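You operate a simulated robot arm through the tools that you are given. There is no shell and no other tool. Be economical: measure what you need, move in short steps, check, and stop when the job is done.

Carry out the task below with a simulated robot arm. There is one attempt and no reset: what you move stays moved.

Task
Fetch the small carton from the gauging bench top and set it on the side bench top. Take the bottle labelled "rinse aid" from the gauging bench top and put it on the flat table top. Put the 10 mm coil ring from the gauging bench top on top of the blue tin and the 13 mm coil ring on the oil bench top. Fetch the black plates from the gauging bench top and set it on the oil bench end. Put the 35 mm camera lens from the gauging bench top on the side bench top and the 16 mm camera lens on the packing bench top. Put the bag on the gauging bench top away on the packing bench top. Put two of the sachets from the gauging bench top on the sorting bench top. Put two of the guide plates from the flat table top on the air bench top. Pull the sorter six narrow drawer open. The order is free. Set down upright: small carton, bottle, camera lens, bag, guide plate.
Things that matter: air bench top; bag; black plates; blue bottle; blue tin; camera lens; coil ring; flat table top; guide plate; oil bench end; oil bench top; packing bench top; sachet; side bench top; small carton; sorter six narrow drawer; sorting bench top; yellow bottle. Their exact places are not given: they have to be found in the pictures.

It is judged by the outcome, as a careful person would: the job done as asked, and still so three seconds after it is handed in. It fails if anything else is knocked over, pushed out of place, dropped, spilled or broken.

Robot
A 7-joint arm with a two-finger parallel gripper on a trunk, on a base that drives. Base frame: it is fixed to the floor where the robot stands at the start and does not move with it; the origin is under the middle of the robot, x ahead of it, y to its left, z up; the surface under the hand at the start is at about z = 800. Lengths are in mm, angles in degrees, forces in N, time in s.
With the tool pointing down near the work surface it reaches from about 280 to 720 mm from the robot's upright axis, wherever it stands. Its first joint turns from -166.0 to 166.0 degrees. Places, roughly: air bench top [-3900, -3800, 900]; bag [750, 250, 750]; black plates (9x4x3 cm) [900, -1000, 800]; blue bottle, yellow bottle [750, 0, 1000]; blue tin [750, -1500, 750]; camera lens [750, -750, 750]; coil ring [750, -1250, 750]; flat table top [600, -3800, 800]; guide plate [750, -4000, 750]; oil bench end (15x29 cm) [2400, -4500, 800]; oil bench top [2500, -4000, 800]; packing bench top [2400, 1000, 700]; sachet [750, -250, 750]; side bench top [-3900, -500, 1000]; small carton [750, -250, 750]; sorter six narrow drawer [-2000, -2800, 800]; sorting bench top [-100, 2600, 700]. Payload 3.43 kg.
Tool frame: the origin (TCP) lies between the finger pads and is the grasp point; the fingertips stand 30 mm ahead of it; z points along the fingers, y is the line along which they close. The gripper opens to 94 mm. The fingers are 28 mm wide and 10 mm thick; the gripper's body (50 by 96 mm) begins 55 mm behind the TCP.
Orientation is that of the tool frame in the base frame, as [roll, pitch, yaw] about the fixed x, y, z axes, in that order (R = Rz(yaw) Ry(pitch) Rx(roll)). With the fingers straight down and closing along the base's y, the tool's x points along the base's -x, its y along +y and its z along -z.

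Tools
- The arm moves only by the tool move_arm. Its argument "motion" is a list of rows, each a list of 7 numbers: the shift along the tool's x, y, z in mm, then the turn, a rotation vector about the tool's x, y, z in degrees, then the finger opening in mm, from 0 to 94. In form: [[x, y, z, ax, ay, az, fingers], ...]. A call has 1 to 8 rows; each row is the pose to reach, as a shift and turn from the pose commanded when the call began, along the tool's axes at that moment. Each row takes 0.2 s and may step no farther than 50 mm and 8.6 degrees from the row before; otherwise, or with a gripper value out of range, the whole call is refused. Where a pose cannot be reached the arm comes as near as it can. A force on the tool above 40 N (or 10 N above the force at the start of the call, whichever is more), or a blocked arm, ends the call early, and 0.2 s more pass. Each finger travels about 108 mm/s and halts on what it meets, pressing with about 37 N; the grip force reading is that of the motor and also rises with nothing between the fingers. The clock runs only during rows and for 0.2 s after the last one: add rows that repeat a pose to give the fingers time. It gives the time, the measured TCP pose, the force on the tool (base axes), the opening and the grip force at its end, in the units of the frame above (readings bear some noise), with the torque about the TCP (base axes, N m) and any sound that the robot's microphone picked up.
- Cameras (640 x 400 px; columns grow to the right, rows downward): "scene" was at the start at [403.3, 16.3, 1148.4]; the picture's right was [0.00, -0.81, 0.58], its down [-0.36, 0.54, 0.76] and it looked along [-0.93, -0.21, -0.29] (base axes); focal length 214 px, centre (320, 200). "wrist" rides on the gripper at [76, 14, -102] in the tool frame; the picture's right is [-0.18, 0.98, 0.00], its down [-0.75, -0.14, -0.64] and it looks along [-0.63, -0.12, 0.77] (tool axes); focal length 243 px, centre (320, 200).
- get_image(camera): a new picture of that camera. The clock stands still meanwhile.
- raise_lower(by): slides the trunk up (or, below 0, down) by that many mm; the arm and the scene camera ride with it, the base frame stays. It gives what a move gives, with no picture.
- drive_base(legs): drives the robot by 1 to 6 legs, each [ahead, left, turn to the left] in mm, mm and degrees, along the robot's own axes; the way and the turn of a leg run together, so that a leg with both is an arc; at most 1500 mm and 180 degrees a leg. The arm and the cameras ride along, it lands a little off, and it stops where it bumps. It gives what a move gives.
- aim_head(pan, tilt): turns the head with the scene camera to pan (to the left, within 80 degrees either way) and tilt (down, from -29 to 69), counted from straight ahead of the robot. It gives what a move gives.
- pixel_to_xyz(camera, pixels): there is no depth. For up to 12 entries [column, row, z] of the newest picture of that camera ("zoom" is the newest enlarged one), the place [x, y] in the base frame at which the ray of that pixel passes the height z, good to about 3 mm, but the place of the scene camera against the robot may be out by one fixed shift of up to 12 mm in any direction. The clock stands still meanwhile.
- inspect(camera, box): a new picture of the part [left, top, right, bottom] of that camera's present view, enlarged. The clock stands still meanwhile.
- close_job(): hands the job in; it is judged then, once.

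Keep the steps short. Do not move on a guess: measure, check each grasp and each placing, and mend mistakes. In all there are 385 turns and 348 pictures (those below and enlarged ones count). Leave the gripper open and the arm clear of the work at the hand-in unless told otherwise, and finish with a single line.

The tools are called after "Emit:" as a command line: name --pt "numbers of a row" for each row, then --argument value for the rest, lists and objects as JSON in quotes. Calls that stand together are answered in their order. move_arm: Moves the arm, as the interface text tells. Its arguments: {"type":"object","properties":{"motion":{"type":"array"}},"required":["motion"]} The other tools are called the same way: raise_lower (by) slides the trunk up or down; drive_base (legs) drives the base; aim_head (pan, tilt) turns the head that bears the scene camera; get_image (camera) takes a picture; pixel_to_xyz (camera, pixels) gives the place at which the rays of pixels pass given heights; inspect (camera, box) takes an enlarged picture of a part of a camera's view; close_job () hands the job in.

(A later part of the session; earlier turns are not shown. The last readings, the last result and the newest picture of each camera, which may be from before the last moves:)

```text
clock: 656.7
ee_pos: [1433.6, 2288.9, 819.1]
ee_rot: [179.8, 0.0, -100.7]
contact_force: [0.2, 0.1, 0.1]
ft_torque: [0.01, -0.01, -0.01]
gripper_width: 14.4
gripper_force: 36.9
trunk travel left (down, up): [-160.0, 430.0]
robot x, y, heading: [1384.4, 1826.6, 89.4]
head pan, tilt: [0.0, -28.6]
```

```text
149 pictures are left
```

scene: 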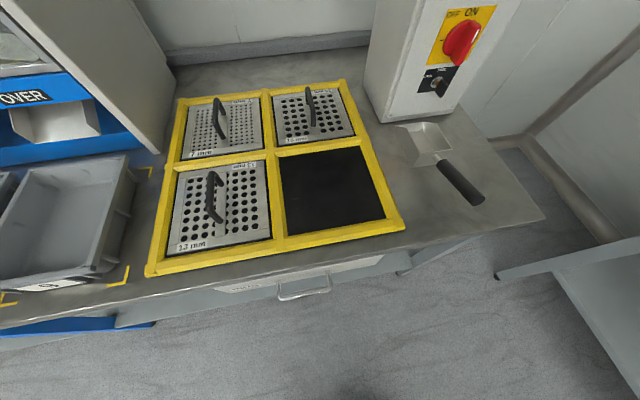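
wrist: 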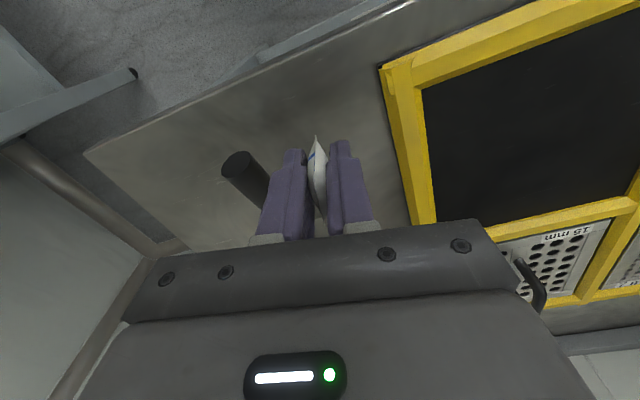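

Scoop handle is close on the left; shift 15 mm toward the grid and lower in steps.

Emit:
move_arm --pt "0 15 0 0 0 0 0" --pt "0 15 25 0 0 0 0" --pt "0 15 35 0 0 0 0" --pt "0 15 41 0 0 0 0" --pt "0 15 46 0 0 0 0" --pt "0 15 51 0 0 0 0" --pt "0 15 56 0 0 0 0" --pt "0 15 60 0 0 0 0"

```text
clock: 658.5
ee_pos: [1416.9, 2292.0, 758.6]
ee_rot: [179.8, 0.1, -100.8]
contact_force: [-0.1, 0.0, -0.7]
ft_torque: [0.04, -0.01, -0.02]
gripper_width: 14.6
gripper_force: 37.0
trunk travel left (down, up): [-160.0, 430.0]
robot x, y, heading: [1387.2, 1824.5, 89.4]
head pan, tilt: [0.0, -28.6]
```

Emit:
move_arm --pt "0 0 4 0 0 0 0" --pt "0 0 8 0 0 0 0" --pt "0 0 12 0 0 0 0" --pt "0 0 16 0 0 0 0" --pt "0 0 20 0 0 0 0" --pt "0 0 24 0 0 0 0"

Emit:
get_image --camera "wrist"

```text
clock: 659.3
ee_pos: [1417.8, 2292.5, 748.9]
ee_rot: [179.9, 0.4, -100.9]
contact_force: [-1.4, -6.3, 18.4]
ft_torque: [-0.25, -0.05, 0.02]
gripper_width: 14.4
gripper_force: 37.2
trunk travel left (down, up): [-160.0, 430.0]
robot x, y, heading: [1387.3, 1825.1, 89.3]
head pan, tilt: [0.0, -28.6]
stopped in row 4: the force on the tool passed its limit at 44 N (the readings are from after the stop); the commanded pose is now the measured one
```

```text
148 pictures are left
```

wrist: 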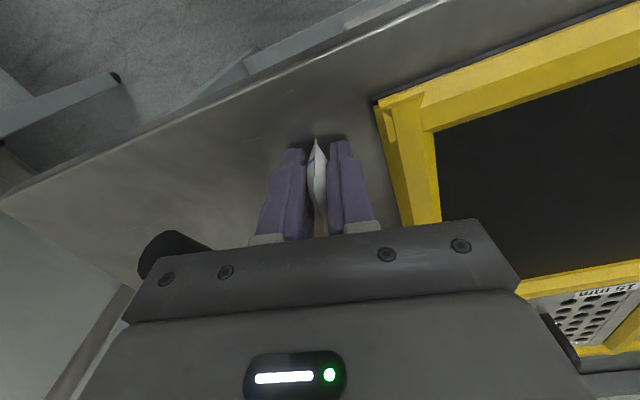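

Contact at 749. Release and rise.

Emit:
move_arm --pt "0 0 -1 0 0 0 0" --pt "0 0 -1 0 0 0 20" --pt "0 0 -1 0 0 0 36" --pt "0 0 -1 0 0 0 40" --pt "0 0 -40 0 0 0 40" --pt "0 0 -80 0 0 0 40" --pt "0 0 -120 0 0 0 40"

Emit:
get_image --camera "wrist"

```text
clock: 660.9
ee_pos: [1417.0, 2292.9, 871.2]
ee_rot: [179.8, 0.2, -100.8]
contact_force: [-0.2, 0.6, 0.5]
ft_torque: [-0.01, 0.0, -0.03]
gripper_width: 40.0
gripper_force: 0.0
trunk travel left (down, up): [-160.0, 430.0]
robot x, y, heading: [1385.1, 1829.0, 89.3]
head pan, tilt: [0.0, -28.6]
```

```text
147 pictures are left
```

wrist: 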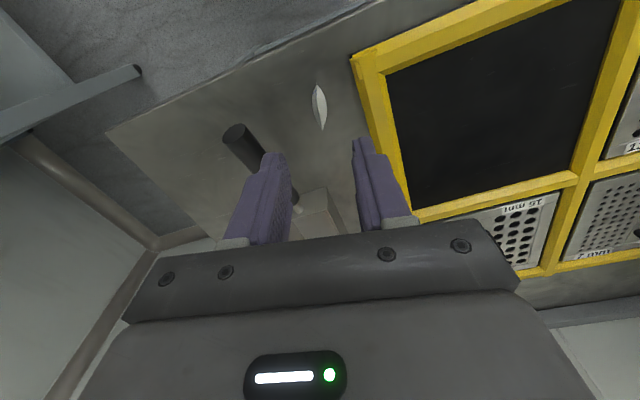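

Sachet 1 placed. Return for sachet B.

Emit:
raise_lower --by 130

Emit:
drive_base --legs '[[-700, -150, 0], [0, 0, 90.5], [0, 950, 0], [200, 0, 0]]'

Emit:
get_image --camera "wrist"

```text
clock: 662.5
ee_pos: [1418.1, 2294.0, 999.6]
ee_rot: [179.8, 0.2, -100.8]
contact_force: [0.4, 0.2, 0.0]
ft_torque: [0.02, 0.0, 0.01]
gripper_width: 39.9
gripper_force: 0.1
trunk travel left (down, up): [-290.0, 300.0]
robot x, y, heading: [1383.8, 1821.5, 89.3]
head pan, tilt: [0.0, -28.6]
```

```text
clock: 675.9
ee_pos: [833.3, 220.0, 999.9]
ee_rot: [179.7, 0.2, -11.4]
contact_force: [-0.7, -0.2, -0.4]
ft_torque: [-0.04, -0.04, -0.01]
gripper_width: 40.2
gripper_force: 0.2
trunk travel left (down, up): [-290.0, 300.0]
robot x, y, heading: [1303.5, 183.2, 179.0]
head pan, tilt: [0.0, -28.6]
```

```text
146 pictures are left
```

wrist: 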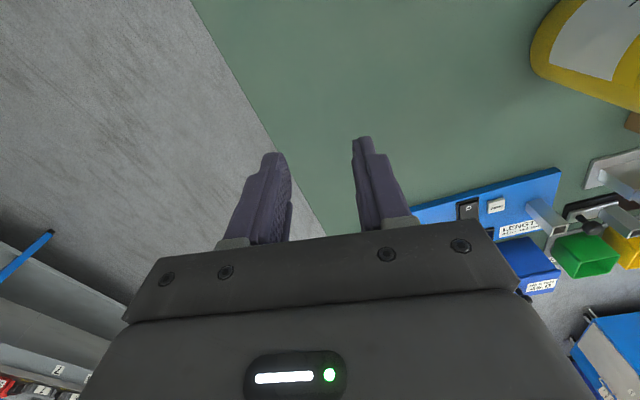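

Sachet B at ≈(935,178) is thin across x, so turn the hand to yaw +90 while moving there.

Emit:
move_arm --pt "14 3 0 0 0 -8.5 60" --pt "28 6 0 0 0 -17 60" --pt "42 8 0 0 0 -25.5 60" --pt "56 11 0 0 0 -34 60" --pt "70 14 0 0 0 -42.5 60" --pt "84 16 0 0 0 -51 60" --pt "98 19 0 0 0 -59.5 60" --pt "108 21 0 0 0 -68 60"

Emit:
move_arm --pt "0 0 0 0 0 -8.5 70" --pt "0 0 0 0 0 -17 70" --pt "0 0 20 0 0 -25.5 70" --pt "0 0 50 0 0 -33.4 70" --pt "0 0 70 0 0 -33.4 70" --pt "0 0 70 0 0 -33.4 70"

Emit:
get_image --camera "wrist"

```text
clock: 677.7
ee_pos: [936.9, 178.7, 1000.5]
ee_rot: [-179.8, 0.1, 56.8]
contact_force: [0.3, 0.6, 0.1]
ft_torque: [0.02, 0.01, -0.03]
gripper_width: 60.1
gripper_force: 0.0
trunk travel left (down, up): [-290.0, 300.0]
robot x, y, heading: [1303.4, 181.8, 178.7]
head pan, tilt: [0.0, -28.6]
```

```text
clock: 679.1
ee_pos: [936.5, 179.4, 928.9]
ee_rot: [-179.6, 0.2, 90.0]
contact_force: [-0.3, -0.6, 0.1]
ft_torque: [0.04, -0.02, 0.03]
gripper_width: 70.3
gripper_force: 0.0
out of reach, approached as far as the arm can: row 2
trunk travel left (down, up): [-290.0, 300.0]
robot x, y, heading: [1301.6, 186.3, 179.0]
head pan, tilt: [0.0, -28.6]
```

```text
145 pictures are left
```

wrist: 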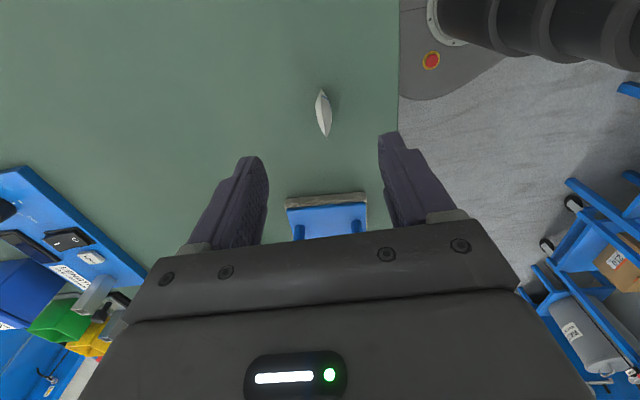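

Aligned. Descend and grip.

Emit:
move_arm --pt "1 3 45 0 0 0 70" --pt "1 3 93 0 0 0 70" --pt "1 3 93 0 0 0 30" --pt "1 3 93 0 0 0 5" --pt "1 3 93 0 0 0 0" --pt "1 3 93 0 0 0 0"

Emit:
move_arm --pt "0 0 -45 0 0 0 0" --pt "0 0 -90 0 0 0 0" --pt "0 0 -135 0 0 0 0" --pt "0 0 -180 0 0 0 0"

Emit:
get_image --camera "wrist"

```text
clock: 680.5
ee_pos: [937.5, 177.7, 838.0]
ee_rot: [-179.8, 0.1, 89.9]
contact_force: [0.7, 0.7, -0.2]
ft_torque: [-0.02, -0.04, -0.03]
gripper_width: 14.2
gripper_force: 37.5
trunk travel left (down, up): [-290.0, 300.0]
robot x, y, heading: [1301.5, 182.7, 178.7]
head pan, tilt: [0.0, -28.6]
```

```text
clock: 681.5
ee_pos: [938.4, 178.5, 1016.2]
ee_rot: [-179.7, 0.2, 89.9]
contact_force: [-0.2, -0.5, -0.9]
ft_torque: [0.02, 0.0, -0.03]
gripper_width: 14.6
gripper_force: 37.2
trunk travel left (down, up): [-290.0, 300.0]
robot x, y, heading: [1303.6, 187.2, 178.9]
head pan, tilt: [0.0, -28.6]
```

```text
144 pictures are left
```

wrist: 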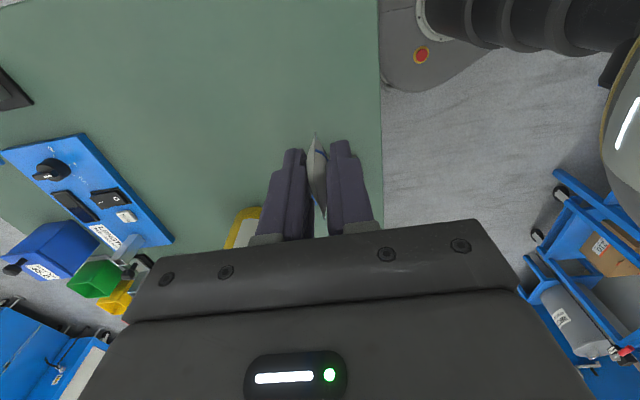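

Held. Rotate the hand back to neutral and drive to the sorting bench.

Emit:
move_arm --pt "0 5 0 0 0 8.5 0" --pt "0 0 0 0 0 17 0" --pt "0 -10 0 0 0 25.5 0" --pt "0 -20 0 0 0 34 0" --pt "0 -30 0 0 0 42.5 0" --pt "0 -40 0 0 0 51 0" --pt "0 -40 0 0 0 59.5 0" --pt "0 -40 0 0 0 68 0"

Emit:
move_arm --pt "0 0 0 0 0 8.5 0" --pt "0 0 0 0 0 17 0" --pt "0 0 0 0 0 22 0"

Emit:
drive_base --legs '[[-200, 0, 0], [0, -920, 0], [0, 0, -89], [650, 0, 0]]'

Emit:
get_image --camera "wrist"

Emit:
get_image --camera "scene"

```text
clock: 683.3
ee_pos: [898.8, 179.7, 1017.4]
ee_rot: [-179.9, 0.4, 21.8]
contact_force: [0.5, 0.6, -0.3]
ft_torque: [-0.02, 0.03, 0.01]
gripper_width: 14.4
gripper_force: 36.7
trunk travel left (down, up): [-290.0, 300.0]
robot x, y, heading: [1303.1, 184.9, 179.0]
head pan, tilt: [0.0, -28.6]
```

```text
clock: 684.1
ee_pos: [900.2, 178.8, 1017.6]
ee_rot: [179.9, 0.3, -0.1]
contact_force: [-0.1, 0.2, 0.3]
ft_torque: [-0.01, 0.01, 0.01]
gripper_width: 14.4
gripper_force: 37.0
trunk travel left (down, up): [-290.0, 300.0]
robot x, y, heading: [1300.8, 180.5, 178.9]
head pan, tilt: [0.0, -28.6]
```

```text
clock: 697.1
ee_pos: [1491.4, 2149.2, 1016.1]
ee_rot: [179.9, 0.4, -88.0]
contact_force: [0.7, 0.2, 1.6]
ft_torque: [-0.06, -0.02, -0.01]
gripper_width: 14.5
gripper_force: 37.3
trunk travel left (down, up): [-290.0, 300.0]
robot x, y, heading: [1511.7, 1747.9, 90.8]
head pan, tilt: [0.0, -28.6]
```

```text
143 pictures are left
```

wrist: 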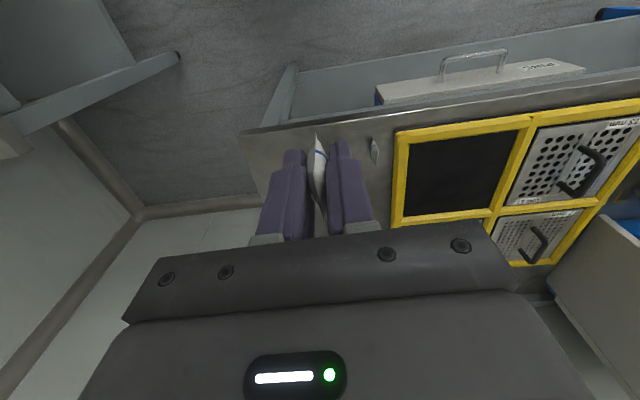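

```text
142 pictures are left
```

scene: 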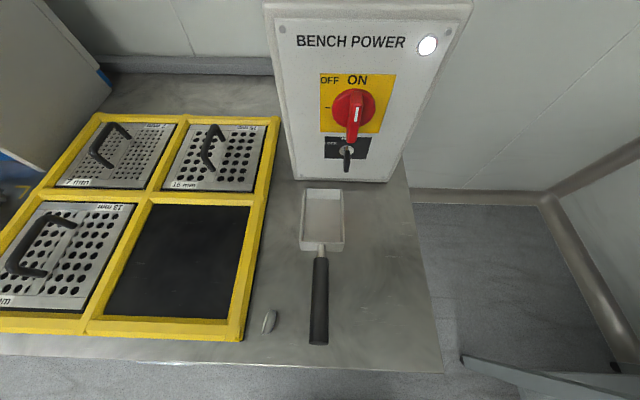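

Free spot right of the scoop, ≈(380,290). Measure.

Emit:
pixel_to_xyz --camera "scene" --pixels '[[380, 295, 715], [269, 330, 715], [319, 340, 725], [435, 340, 715], [330, 255, 730]]'

```text
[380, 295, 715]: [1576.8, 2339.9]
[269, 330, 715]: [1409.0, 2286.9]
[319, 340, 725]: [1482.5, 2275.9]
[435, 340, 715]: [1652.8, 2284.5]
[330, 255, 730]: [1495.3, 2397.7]
```

Emit:
drive_base --legs '[[100, 0, 0]]'

Emit:
move_arm --pt "-25 -30 0 0 0 0 0" --pt "-45 -58 20 0 0 0 0" --pt "-68 -82 40 0 0 0 0" --pt "-68 -82 70 0 0 0 0"

Emit:
raise_lower --by -120

Emit:
get_image --camera "wrist"

```text
clock: 698.3
ee_pos: [1490.6, 2249.9, 1015.8]
ee_rot: [179.9, 0.2, -88.0]
contact_force: [0.2, 0.4, -0.4]
ft_torque: [-0.07, 0.0, -0.03]
gripper_width: 14.5
gripper_force: 37.1
trunk travel left (down, up): [-290.0, 300.0]
robot x, y, heading: [1509.9, 1842.8, 90.8]
head pan, tilt: [0.0, -28.6]
```

```text
clock: 699.3
ee_pos: [1569.9, 2319.5, 948.1]
ee_rot: [179.9, 0.3, -87.9]
contact_force: [0.0, -0.2, -0.2]
ft_torque: [0.01, 0.01, 0.0]
gripper_width: 14.3
gripper_force: 36.8
trunk travel left (down, up): [-290.0, 300.0]
robot x, y, heading: [1510.3, 1846.1, 90.8]
head pan, tilt: [0.0, -28.6]
```

```text
clock: 700.8
ee_pos: [1569.0, 2319.5, 827.1]
ee_rot: [179.9, 0.3, -88.1]
contact_force: [-0.3, 0.3, 0.0]
ft_torque: [-0.01, -0.02, -0.03]
gripper_width: 14.7
gripper_force: 37.1
trunk travel left (down, up): [-170.0, 420.0]
robot x, y, heading: [1507.5, 1844.5, 90.8]
head pan, tilt: [0.0, -28.6]
```

```text
141 pictures are left
```

wrist: 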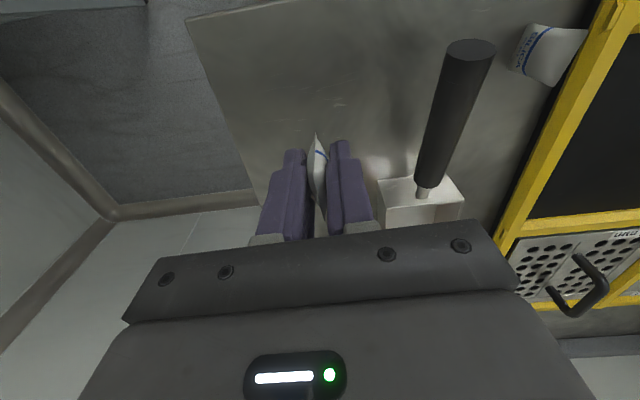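

Clear. Lower in steps to ~752.

Emit:
move_arm --pt "0 0 40 0 0 0 0" --pt "0 0 62 0 0 0 0" --pt "0 0 67 0 0 0 0" --pt "0 0 71 0 0 0 0" --pt "0 0 74 0 0 0 0" --pt "0 0 77 0 0 0 0" --pt "0 0 80 0 0 0 0" --pt "0 0 83 0 0 0 0"

```text
clock: 702.5
ee_pos: [1569.6, 2319.5, 750.9]
ee_rot: [-180.0, 0.6, -88.0]
contact_force: [-1.3, -6.3, 20.1]
ft_torque: [-0.22, -0.04, 0.01]
gripper_width: 14.5
gripper_force: 36.9
trunk travel left (down, up): [-170.0, 420.0]
robot x, y, heading: [1509.2, 1842.5, 90.8]
head pan, tilt: [0.0, -28.6]
stopped in row 8: the force on the tool passed its limit at 46 N (the readings are from after the stop); the commanded pose is now the measured one
```

Emit:
move_arm --pt "0 0 -1 0 0 0 0" --pt "0 0 -1 0 0 0 20" --pt "0 0 -1 0 0 0 36" --pt "0 0 -1 0 0 0 40" --pt "0 0 -40 0 0 0 40" --pt "0 0 -80 0 0 0 40" --pt "0 0 -120 0 0 0 40"

Emit:
raise_lower --by 170

Emit:
get_image --camera "wrist"

```text
clock: 704.1
ee_pos: [1568.7, 2318.8, 869.7]
ee_rot: [180.0, 0.5, -87.9]
contact_force: [0.6, -0.3, 0.1]
ft_torque: [-0.03, -0.04, -0.01]
gripper_width: 40.1
gripper_force: 0.0
trunk travel left (down, up): [-170.0, 420.0]
robot x, y, heading: [1512.0, 1843.0, 90.7]
head pan, tilt: [0.0, -28.6]
```

```text
clock: 706.0
ee_pos: [1569.1, 2320.3, 1038.0]
ee_rot: [-180.0, 0.5, -88.0]
contact_force: [1.2, 0.0, 0.1]
ft_torque: [0.01, 0.0, -0.03]
gripper_width: 39.9
gripper_force: 0.1
trunk travel left (down, up): [-340.0, 250.0]
robot x, y, heading: [1507.6, 1846.3, 90.9]
head pan, tilt: [0.0, -28.6]
```

```text
140 pictures are left
```

wrist: 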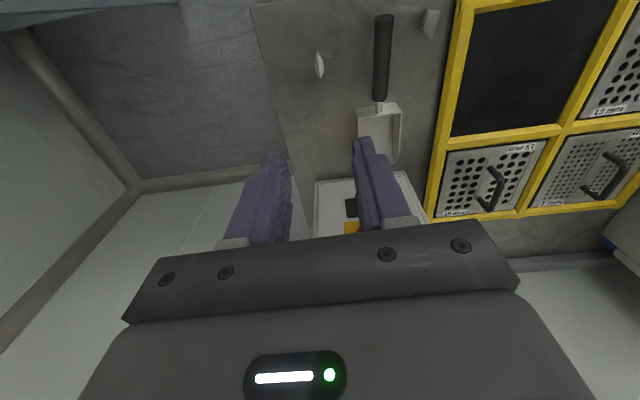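

Both sachets placed. Next the 35 mm lens: drive to the gauging bench at y≈−520.

Emit:
drive_base --legs '[[-700, 0, 0], [0, 0, 89], [0, 1500, 0], [0, 160, 0], [180, 0, 0]]'

Emit:
aim_head --pan 0 --tilt -20

Emit:
get_image --camera "scene"

Emit:
get_image --camera "wrist"

```text
clock: 722.7
ee_pos: [840.1, -400.5, 1038.8]
ee_rot: [179.9, 0.5, -0.6]
contact_force: [-0.5, 1.0, 0.0]
ft_torque: [0.01, -0.04, -0.01]
gripper_width: 39.9
gripper_force: 0.1
trunk travel left (down, up): [-340.0, 250.0]
robot x, y, heading: [1311.0, -480.4, 178.3]
head pan, tilt: [0.0, -28.6]
```

```text
clock: 723.4
ee_pos: [841.4, -398.7, 1039.7]
ee_rot: [179.9, 0.5, -0.6]
contact_force: [-0.1, 0.3, -0.1]
ft_torque: [0.0, 0.0, 0.01]
gripper_width: 40.1
gripper_force: 0.1
trunk travel left (down, up): [-340.0, 250.0]
robot x, y, heading: [1310.4, -485.6, 178.0]
head pan, tilt: [0.0, -20.0]
```

```text
139 pictures are left
```

scene: 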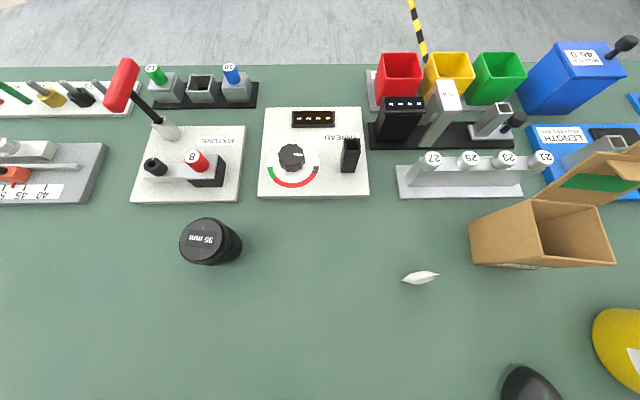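

```text
138 pictures are left
```

wrist: 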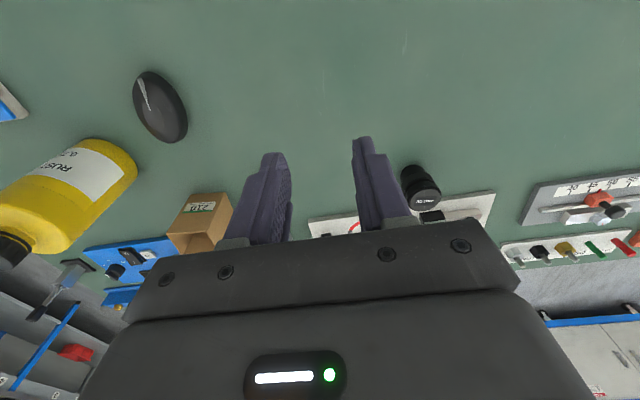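

Emit:
pixel_to_xyz --camera "scene" --pixels '[[205, 242, 900], [205, 242, 880], [222, 240, 800]]'

Emit:
pixel_to_xyz --camera "wrist" --pixels '[[425, 198, 900], [425, 198, 880], [415, 170, 800]]'

```text
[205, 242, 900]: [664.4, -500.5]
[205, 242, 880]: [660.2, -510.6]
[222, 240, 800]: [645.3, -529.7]
```

```text
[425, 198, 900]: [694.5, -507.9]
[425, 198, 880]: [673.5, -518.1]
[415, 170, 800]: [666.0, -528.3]
```

Lens 35 ≈(672,−520), top ~880. Move above.

Emit:
move_arm --pt "-35 25 0 0 0 0 94" --pt "-70 50 0 0 0 0 94" --pt "-105 75 0 0 0 0 94" --pt "-140 100 0 0 0 0 94" --pt "-168 122 20 0 0 0 94" --pt "-168 122 65 0 0 0 94" --pt "-168 122 65 0 0 0 94"

Emit:
get_image --camera "wrist"

```text
clock: 725.0
ee_pos: [673.0, -519.7, 976.6]
ee_rot: [179.8, 0.5, -0.7]
contact_force: [-0.1, 0.2, -0.3]
ft_torque: [0.01, -0.01, -0.05]
gripper_width: 94.1
gripper_force: 0.1
trunk travel left (down, up): [-340.0, 250.0]
robot x, y, heading: [1307.6, -478.8, 178.1]
head pan, tilt: [0.0, -20.0]
```

```text
137 pictures are left
```

wrist: 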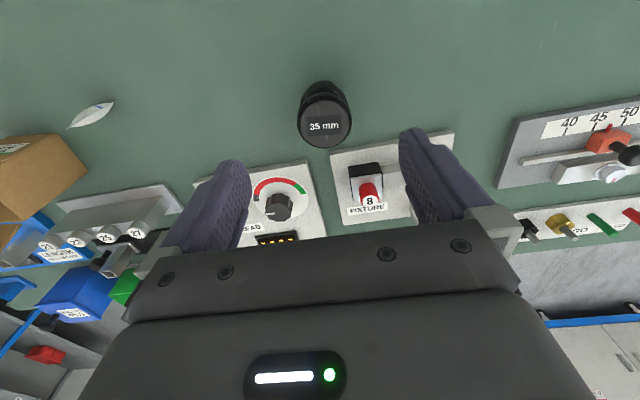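

Centred. Descend to 845 and grip.

Emit:
move_arm --pt "-3 3 45 0 0 0 94" --pt "-3 3 90 0 0 0 94" --pt "-3 3 131 0 0 0 94" --pt "-3 3 131 0 0 0 60" --pt "-3 3 131 0 0 0 30" --pt "-3 3 131 0 0 0 30"

Emit:
move_arm --pt "0 0 -45 0 0 0 30" --pt "0 0 -90 0 0 0 30" --pt "0 0 -135 0 0 0 30" --pt "0 0 -180 0 0 0 30" --pt "45 -10 -200 0 0 0 30" --pt "90 -20 -220 0 0 0 30" --pt "135 -30 -240 0 0 0 30" --pt "180 -40 -250 0 0 0 30"

Emit:
get_image --camera "wrist"

```text
clock: 726.4
ee_pos: [663.8, -522.9, 845.0]
ee_rot: [179.9, 0.6, -0.6]
contact_force: [-0.9, 0.6, 0.2]
ft_torque: [-0.02, -0.02, 0.03]
gripper_width: 50.2
gripper_force: 37.1
trunk travel left (down, up): [-340.0, 250.0]
robot x, y, heading: [1312.0, -479.5, 178.3]
head pan, tilt: [0.0, -20.0]
```

```text
refused: row 5 steps farther than a row can; nothing moved
```

```text
136 pictures are left
```

wrist: 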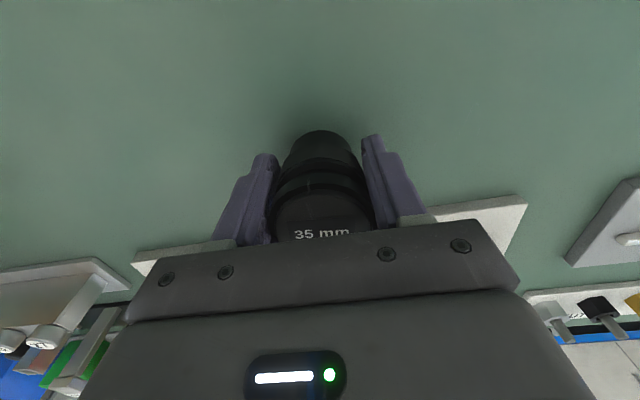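

Gripped (50 mm). Lift and retract.

Emit:
move_arm --pt "0 0 -45 0 0.6 0 30" --pt "0 0 -90 0 0.6 0 30" --pt "0 0 -135 0 0.6 0 30" --pt "0 0 -180 0 0.6 0 30" --pt "40 -10 -200 0 0.6 0 30" --pt "80 -20 -215 0 0.6 0 30" --pt "125 -30 -225 0 0.6 0 30" --pt "170 -40 -230 0 0.6 0 30"

Emit:
move_arm --pt "45 0 0 0 0 0 30" --pt "85 0 0 0 0 0 30"

Emit:
get_image --camera "wrist"

```text
clock: 728.2
ee_pos: [841.4, -485.1, 1073.6]
ee_rot: [179.9, 0.0, -0.5]
contact_force: [0.9, -0.2, -1.7]
ft_torque: [0.01, 0.02, -0.02]
gripper_width: 50.4
gripper_force: 37.2
trunk travel left (down, up): [-340.0, 250.0]
robot x, y, heading: [1314.2, -479.0, 178.2]
head pan, tilt: [0.0, -20.0]
```

```text
clock: 728.8
ee_pos: [923.5, -485.4, 1073.9]
ee_rot: [179.9, -0.1, -0.6]
contact_force: [-0.2, -0.4, -2.1]
ft_torque: [0.05, 0.0, 0.01]
gripper_width: 50.7
gripper_force: 37.2
trunk travel left (down, up): [-340.0, 250.0]
robot x, y, heading: [1309.7, -483.8, 178.3]
head pan, tilt: [0.0, -20.0]
```

```text
135 pictures are left
```

wrist: 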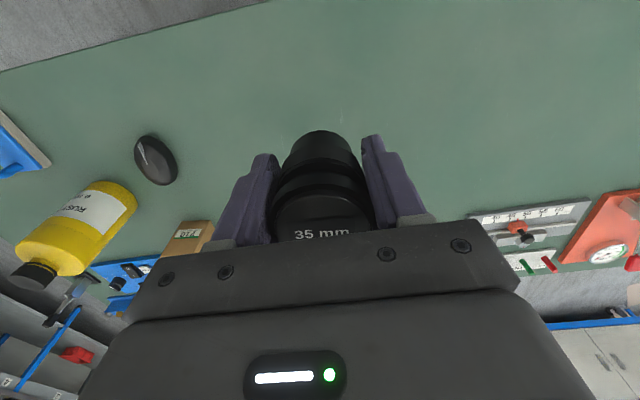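

Raise for the taller side bench, then drive around the north end of the gauging bench, west.

Emit:
raise_lower --by 150

Emit:
drive_base --legs '[[-250, 0, 1.7], [0, -1250, 0], [1500, 0, 0], [1500, 0, 0]]'

Emit:
aim_head --pan 0 --tilt -29

Emit:
get_image --camera "scene"

```text
clock: 730.5
ee_pos: [923.4, -486.0, 1223.5]
ee_rot: [179.9, -0.1, -0.6]
contact_force: [0.3, 1.0, -2.1]
ft_torque: [0.04, 0.01, -0.02]
gripper_width: 50.3
gripper_force: 37.0
trunk travel left (down, up): [-490.0, 100.0]
robot x, y, heading: [1312.5, -483.6, 178.0]
head pan, tilt: [0.0, -20.0]
```

```text
clock: 752.4
ee_pos: [-1840.1, 599.3, 1222.7]
ee_rot: [179.9, -0.2, 3.3]
contact_force: [-0.1, -0.2, -1.8]
ft_torque: [0.03, -0.05, -0.02]
gripper_width: 49.8
gripper_force: 37.5
trunk travel left (down, up): [-490.0, 100.0]
robot x, y, heading: [-1453.0, 632.9, -177.7]
head pan, tilt: [0.0, -20.0]
```

```text
clock: 753.1
ee_pos: [-1839.2, 598.8, 1222.8]
ee_rot: [179.9, -0.1, 3.4]
contact_force: [-0.3, 0.1, -2.5]
ft_torque: [0.01, -0.01, -0.02]
gripper_width: 49.7
gripper_force: 36.8
trunk travel left (down, up): [-490.0, 100.0]
robot x, y, heading: [-1453.8, 629.0, -178.1]
head pan, tilt: [0.0, -28.6]
```

```text
134 pictures are left
```

scene: 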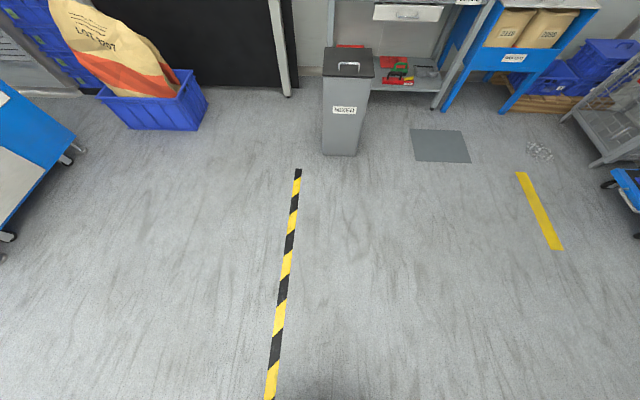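

Emit:
pixel_to_xyz --camera "scene" --pixels '[[205, 128, 0], [100, 95, 0], [288, 95, 0], [340, 156, 0], [435, 108, 0], [180, 85, 0], [330, 60, 0]]'

Emit:
drive_base --legs '[[700, 700, -2.0]]'

Emit:
get_image --camera "scene"

```text
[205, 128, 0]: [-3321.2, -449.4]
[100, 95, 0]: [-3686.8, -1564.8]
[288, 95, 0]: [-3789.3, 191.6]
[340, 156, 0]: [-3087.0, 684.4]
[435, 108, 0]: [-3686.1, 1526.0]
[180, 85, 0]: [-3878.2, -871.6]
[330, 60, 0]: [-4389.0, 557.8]
```

```text
clock: 758.2
ee_pos: [-2527.3, -84.6, 1222.7]
ee_rot: [-180.0, -0.1, 1.2]
contact_force: [-0.2, 0.2, -2.0]
ft_torque: [0.05, -0.01, -0.02]
gripper_width: 49.2
gripper_force: 37.4
trunk travel left (down, up): [-490.0, 100.0]
robot x, y, heading: [-2139.8, -66.6, -180.0]
head pan, tilt: [0.0, -28.6]
```

```text
133 pictures are left
```

scene: 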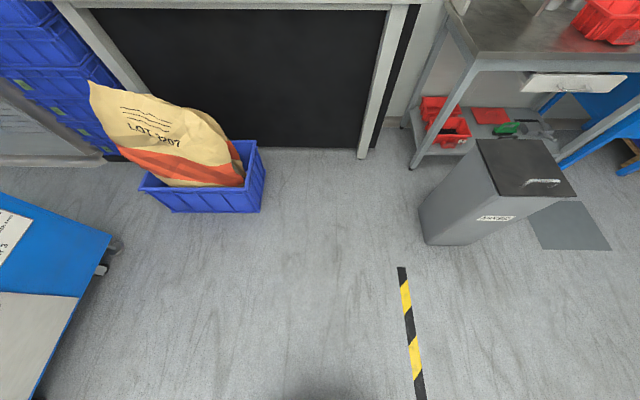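

Emit:
drive_base --legs '[[550, 0, 0]]'

Emit:
get_image --camera "scene"

Emit:
pixel_to_xyz --camera "scene" --pixels '[[320, 100, 900], [320, 100, 1000], [320, 200, 0], [320, 200, 900], [320, 50, 900]]'

```text
clock: 761.4
ee_pos: [-3084.7, -89.3, 1222.1]
ee_rot: [179.9, -0.3, 1.7]
contact_force: [-0.8, 0.3, -2.3]
ft_torque: [0.01, -0.01, -0.04]
gripper_width: 49.5
gripper_force: 37.1
trunk travel left (down, up): [-490.0, 100.0]
robot x, y, heading: [-2698.0, -68.9, -179.5]
head pan, tilt: [0.0, -28.6]
```

```text
132 pictures are left
```

scene: 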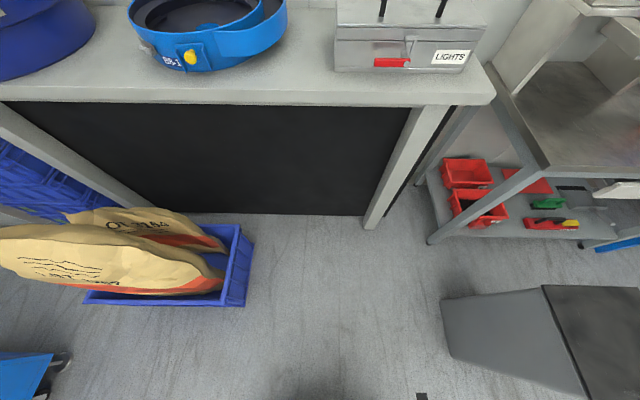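

```text
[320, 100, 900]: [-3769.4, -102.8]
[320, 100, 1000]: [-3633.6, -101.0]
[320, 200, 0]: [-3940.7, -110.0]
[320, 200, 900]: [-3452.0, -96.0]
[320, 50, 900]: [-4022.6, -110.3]
```

Side bench found with blue bowls on it. Move closer to see its top.

Emit:
drive_base --legs '[[480, 0, -0.5]]'

Emit:
get_image --camera "scene"

Emit:
get_image --camera "wrist"

Emit:
pixel_to_xyz --camera "scene" --pixels '[[320, 200, 900], [320, 200, 1000], [100, 200, 900], [540, 200, 900], [320, 300, 900]]'

```text
clock: 764.3
ee_pos: [-3568.2, -88.3, 1223.5]
ee_rot: [179.9, -0.2, 1.2]
contact_force: [-0.5, 0.2, -2.2]
ft_torque: [0.0, -0.02, 0.0]
gripper_width: 49.2
gripper_force: 36.7
trunk travel left (down, up): [-490.0, 100.0]
robot x, y, heading: [-3180.8, -68.4, -180.0]
head pan, tilt: [0.0, -28.6]
```

```text
131 pictures are left
```

scene: 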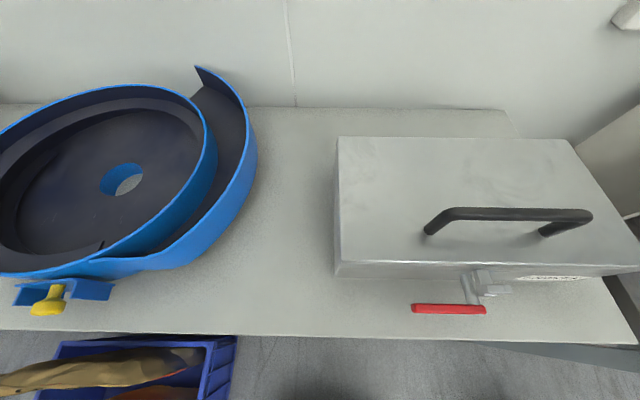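

```text
130 pictures are left
```

wrist: 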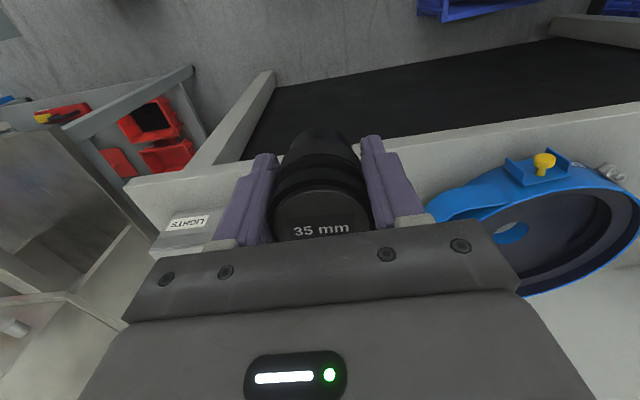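

```text
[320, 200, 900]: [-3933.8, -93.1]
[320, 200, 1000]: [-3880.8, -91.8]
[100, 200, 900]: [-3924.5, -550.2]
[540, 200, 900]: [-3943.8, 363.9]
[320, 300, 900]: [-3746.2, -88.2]
```

Good free area between the bowl and the LIGHTS box. Put the lens at ≈(−3930,−120), leaving room in front for the carton. Move closer.

Emit:
pixel_to_xyz --camera "scene" --pixels '[[258, 160, 900], [335, 270, 900], [337, 140, 900], [240, 250, 900], [290, 335, 900], [290, 110, 900], [115, 290, 900]]'

Emit:
drive_base --legs '[[260, 40, 0]]'

Emit:
get_image --camera "scene"

Emit:
get_image --camera "wrist"

```text
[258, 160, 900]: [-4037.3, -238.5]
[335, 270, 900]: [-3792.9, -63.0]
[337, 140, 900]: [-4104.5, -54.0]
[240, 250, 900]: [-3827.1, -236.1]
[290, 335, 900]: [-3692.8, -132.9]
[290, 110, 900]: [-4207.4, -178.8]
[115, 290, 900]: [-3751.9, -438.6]
```

```text
clock: 766.2
ee_pos: [-3830.0, -129.5, 1221.8]
ee_rot: [179.9, -0.2, 1.4]
contact_force: [-0.3, 0.2, -2.6]
ft_torque: [-0.03, 0.0, -0.02]
gripper_width: 49.4
gripper_force: 37.2
trunk travel left (down, up): [-490.0, 100.0]
robot x, y, heading: [-3442.2, -111.3, -179.9]
head pan, tilt: [0.0, -28.6]
```

```text
129 pictures are left
```

scene: 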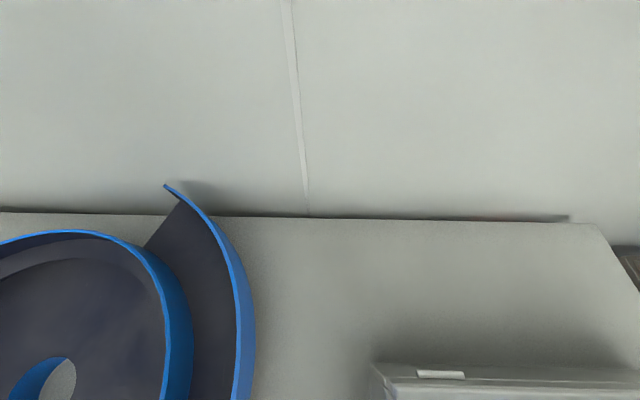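

```text
128 pictures are left
```

wrist: 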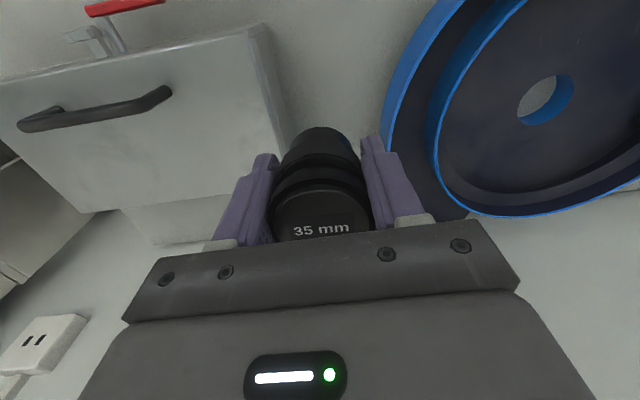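

Lens goes into the corridor at (−3905,−150). Move and lower partly.

Emit:
move_arm --pt "-38 10 0 0 0 0 30" --pt "-75 19 0 0 0 0 30" --pt "-75 19 40 0 0 0 30" --pt "-75 19 80 0 0 0 30" --pt "-75 19 120 0 0 0 30"

Emit:
get_image --camera "wrist"

Emit:
get_image --camera "scene"

```text
clock: 767.4
ee_pos: [-3906.4, -148.4, 1102.5]
ee_rot: [179.9, -0.1, 1.3]
contact_force: [-0.4, -0.1, -2.3]
ft_torque: [0.01, -0.02, 0.02]
gripper_width: 49.4
gripper_force: 37.3
trunk travel left (down, up): [-490.0, 100.0]
robot x, y, heading: [-3440.1, -115.0, -179.9]
head pan, tilt: [0.0, -28.6]
```

```text
127 pictures are left
```

wrist: 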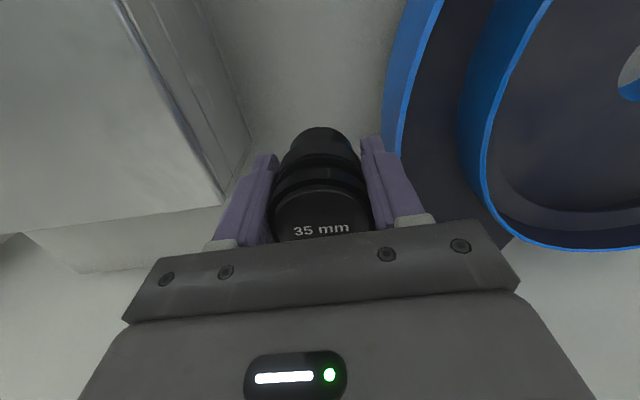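

```text
126 pictures are left
```

scene: 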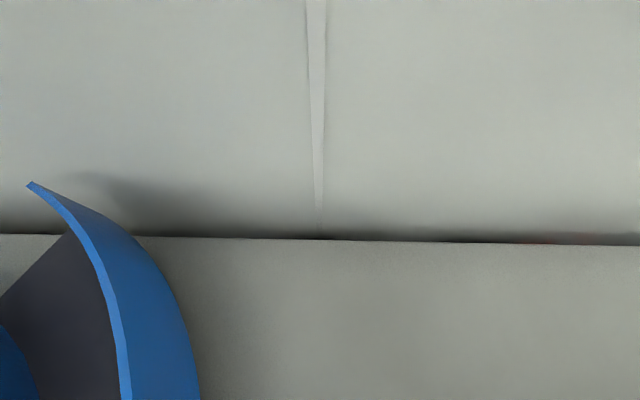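

Estimated surface ≈945 (contact TCP ≈990). Lower: to 1012 then small steps.

Emit:
move_arm --pt "0 -8 40 0 0 0 30" --pt "0 -8 75 0 0 0 30" --pt "0 -8 90 0 0 0 30" --pt "0 -8 95 0 0 0 30" --pt "0 -8 100 0 0 0 30" --pt "0 -8 105 0 0 0 30" --pt "0 -8 109 0 0 0 30" --pt "0 -8 113 0 0 0 30"

```text
clock: 768.8
ee_pos: [-3903.0, -143.3, 1000.9]
ee_rot: [179.9, -0.2, 1.2]
contact_force: [4.6, 0.0, 19.1]
ft_torque: [0.61, 0.0, -0.03]
gripper_width: 48.6
gripper_force: 37.5
trunk travel left (down, up): [-490.0, 100.0]
robot x, y, heading: [-3444.1, -111.0, -179.9]
head pan, tilt: [0.0, -28.6]
stopped in row 7: the force on the tool passed its limit at 52 N (the readings are from after the stop); the commanded pose is now the measured one
```

Contact at ~1001, slightly early; check what touches.

Emit:
get_image --camera "wrist"

Emit:
aim_head --pan 0 --tilt 30

Emit:
get_image --camera "scene"

```text
125 pictures are left
```

wrist: 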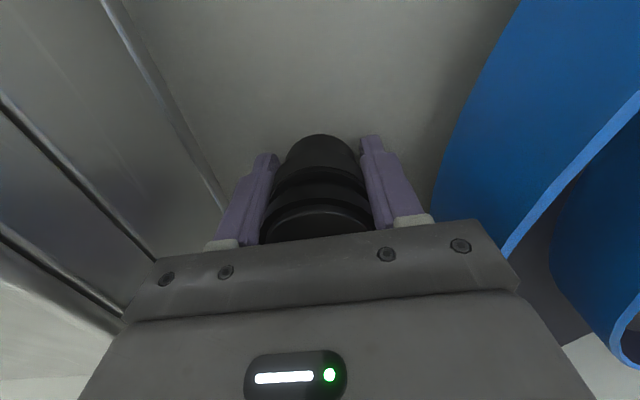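

```text
clock: 770.1
ee_pos: [-3902.8, -143.3, 998.9]
ee_rot: [179.9, 0.1, 1.3]
contact_force: [3.6, 0.2, 26.6]
ft_torque: [0.79, -0.11, -0.3]
gripper_width: 48.5
gripper_force: 37.3
trunk travel left (down, up): [-490.0, 100.0]
robot x, y, heading: [-3445.1, -107.4, -180.1]
head pan, tilt: [0.0, 30.0]
```

```text
124 pictures are left
```

scene: 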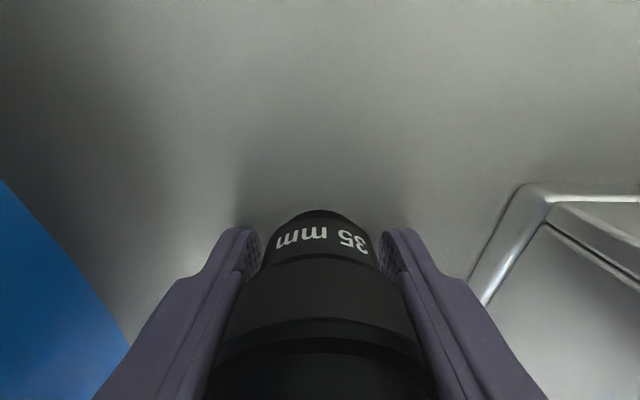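

Lens rests on the bench (slid slightly up in the grip). Ease off the load gradually, then release.

Emit:
move_arm --pt "0 0 -1 0 0 0 30" --pt "0 0 -2 0 0 0 30" --pt "0 0 -2 0 0 0 30"

```text
clock: 770.9
ee_pos: [-3904.6, -142.9, 1001.0]
ee_rot: [179.9, -0.1, 1.3]
contact_force: [-0.3, 0.4, -2.1]
ft_torque: [-0.04, 0.0, -0.01]
gripper_width: 48.5
gripper_force: 37.0
trunk travel left (down, up): [-490.0, 100.0]
robot x, y, heading: [-3445.0, -112.2, -180.0]
head pan, tilt: [0.0, 30.0]
```

Emit:
move_arm --pt "0 0 1.5 0 0 0 30" --pt "0 0 1.5 0 0 0 49" --pt "0 0 1.5 0 0 0 58" --pt "0 0 1.5 0 0 0 66" --pt "0 0 1.5 0 0 0 66"

Emit:
get_image --camera "scene"

Emit:
get_image --camera "wrist"

```text
clock: 772.1
ee_pos: [-3903.5, -142.1, 1001.1]
ee_rot: [-180.0, -0.1, 1.2]
contact_force: [0.5, -1.0, 10.0]
ft_torque: [0.3, 0.14, 0.01]
gripper_width: 65.6
gripper_force: 0.1
trunk travel left (down, up): [-490.0, 100.0]
robot x, y, heading: [-3445.7, -110.0, -179.8]
head pan, tilt: [0.0, 30.0]
```

```text
123 pictures are left
```

scene: 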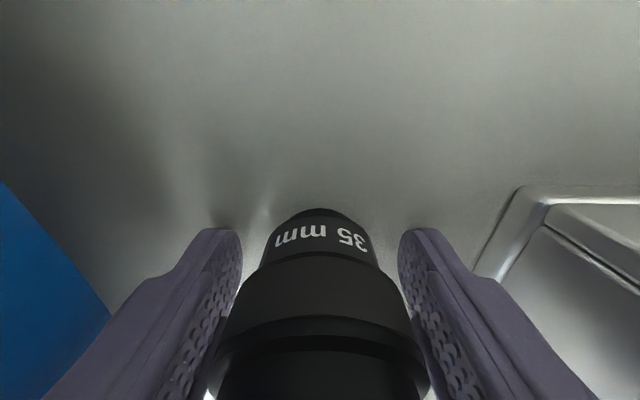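

```text
122 pictures are left
```

wrist: 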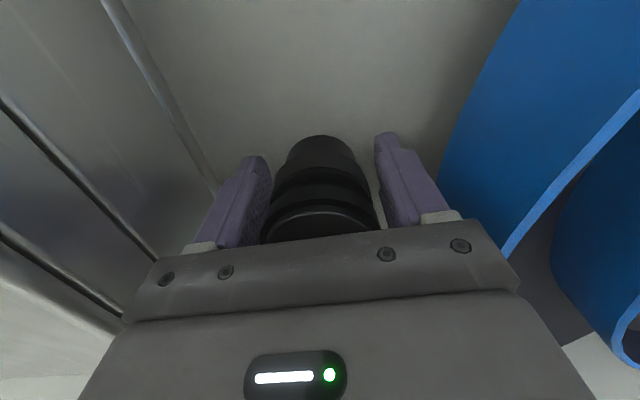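

A residual 10 N suggests the hand brushes the LIGHTS box edge. Lift straight up gently.

Emit:
move_arm --pt "0 2 -5 0 0 0 66" --pt "0 3 -15 0 0 0 66" --pt "0 4 -40 0 0 0 66" --pt "0 4 -80 0 0 0 66" --pt "0 4 -120 0 0 0 66" --pt "0 4 -160 0 0 0 66"

Emit:
get_image --camera "wrist"

```text
clock: 773.5
ee_pos: [-3904.4, -147.5, 1160.0]
ee_rot: [179.9, -0.2, 1.2]
contact_force: [0.0, -0.3, -0.9]
ft_torque: [0.04, 0.02, 0.01]
gripper_width: 66.0
gripper_force: 0.0
trunk travel left (down, up): [-490.0, 100.0]
robot x, y, heading: [-3445.4, -109.2, -179.8]
head pan, tilt: [0.0, 30.0]
```

```text
121 pictures are left
```

wrist: 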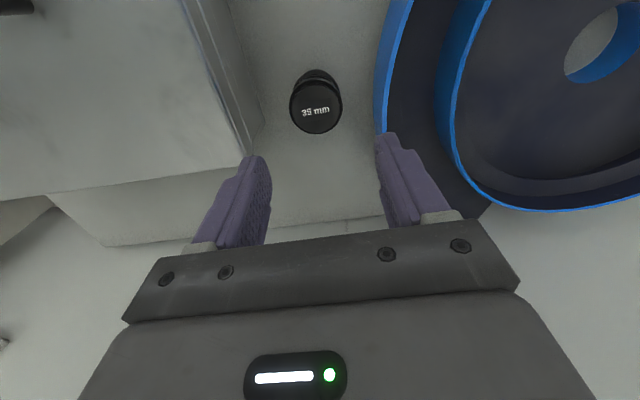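

Lens stands upright on the side bench. Retract and drive back to the gauging bench's west side for the carton.

Emit:
move_arm --pt "40 0 -20 0 0 0 94" --pt "80 0 -40 0 0 0 94"

Emit:
drive_base --legs '[[-1500, 0, 0], [-1400, 0, 0], [0, 0, 179.8]]'

Emit:
aim_head --pan 0 --tilt -20

Emit:
get_image --camera "scene"

```text
clock: 774.1
ee_pos: [-3823.5, -146.1, 1201.8]
ee_rot: [179.8, -0.1, 1.3]
contact_force: [0.2, 0.0, -0.2]
ft_torque: [0.01, 0.04, 0.0]
gripper_width: 94.1
gripper_force: 0.0
trunk travel left (down, up): [-490.0, 100.0]
robot x, y, heading: [-3448.8, -115.9, -179.8]
head pan, tilt: [0.0, 30.0]
```

```text
clock: 795.3
ee_pos: [-189.7, -107.8, 1201.6]
ee_rot: [180.0, -0.1, -179.1]
contact_force: [-0.3, 0.0, 0.0]
ft_torque: [0.02, 0.0, 0.0]
gripper_width: 94.1
gripper_force: 0.0
trunk travel left (down, up): [-490.0, 100.0]
robot x, y, heading: [-571.9, -139.2, -0.3]
head pan, tilt: [0.0, 30.0]
```

```text
clock: 796.5
ee_pos: [-189.7, -107.7, 1201.8]
ee_rot: [179.9, -0.1, -179.1]
contact_force: [-0.1, -0.9, 0.0]
ft_torque: [0.04, 0.01, 0.0]
gripper_width: 94.0
gripper_force: 0.1
trunk travel left (down, up): [-490.0, 100.0]
robot x, y, heading: [-571.9, -138.5, -0.1]
head pan, tilt: [0.0, -20.0]
```

```text
120 pictures are left
```

scene: 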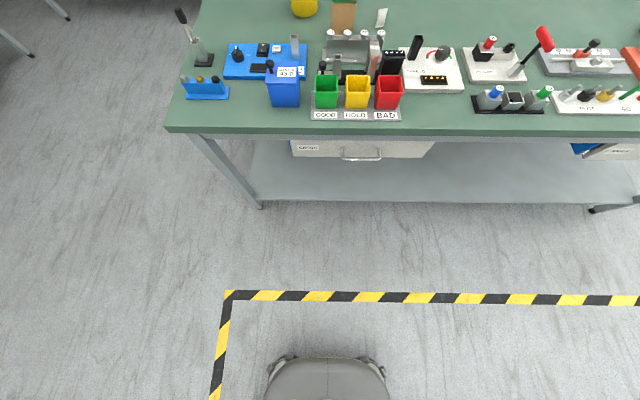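

Emit:
drive_base --legs '[[620, 0, 0]]'

Emit:
get_image --camera "scene"

Emit:
get_image --camera "wrist"

```text
clock: 799.9
ee_pos: [424.2, -104.8, 1200.6]
ee_rot: [179.9, -0.2, -178.5]
contact_force: [0.5, 0.1, -0.4]
ft_torque: [-0.02, 0.01, -0.02]
gripper_width: 94.2
gripper_force: 0.1
trunk travel left (down, up): [-490.0, 100.0]
robot x, y, heading: [42.6, -141.4, 0.2]
head pan, tilt: [0.0, -20.0]
```

```text
119 pictures are left
```

scene: 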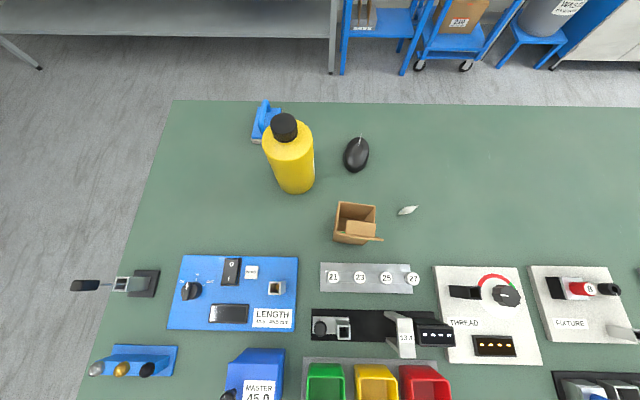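

```text
118 pictures are left
```

wrist: 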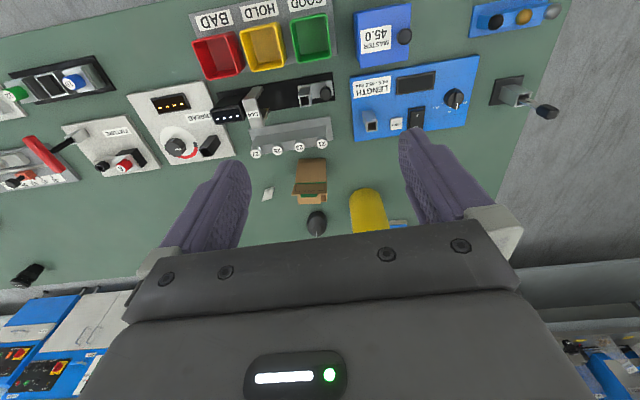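

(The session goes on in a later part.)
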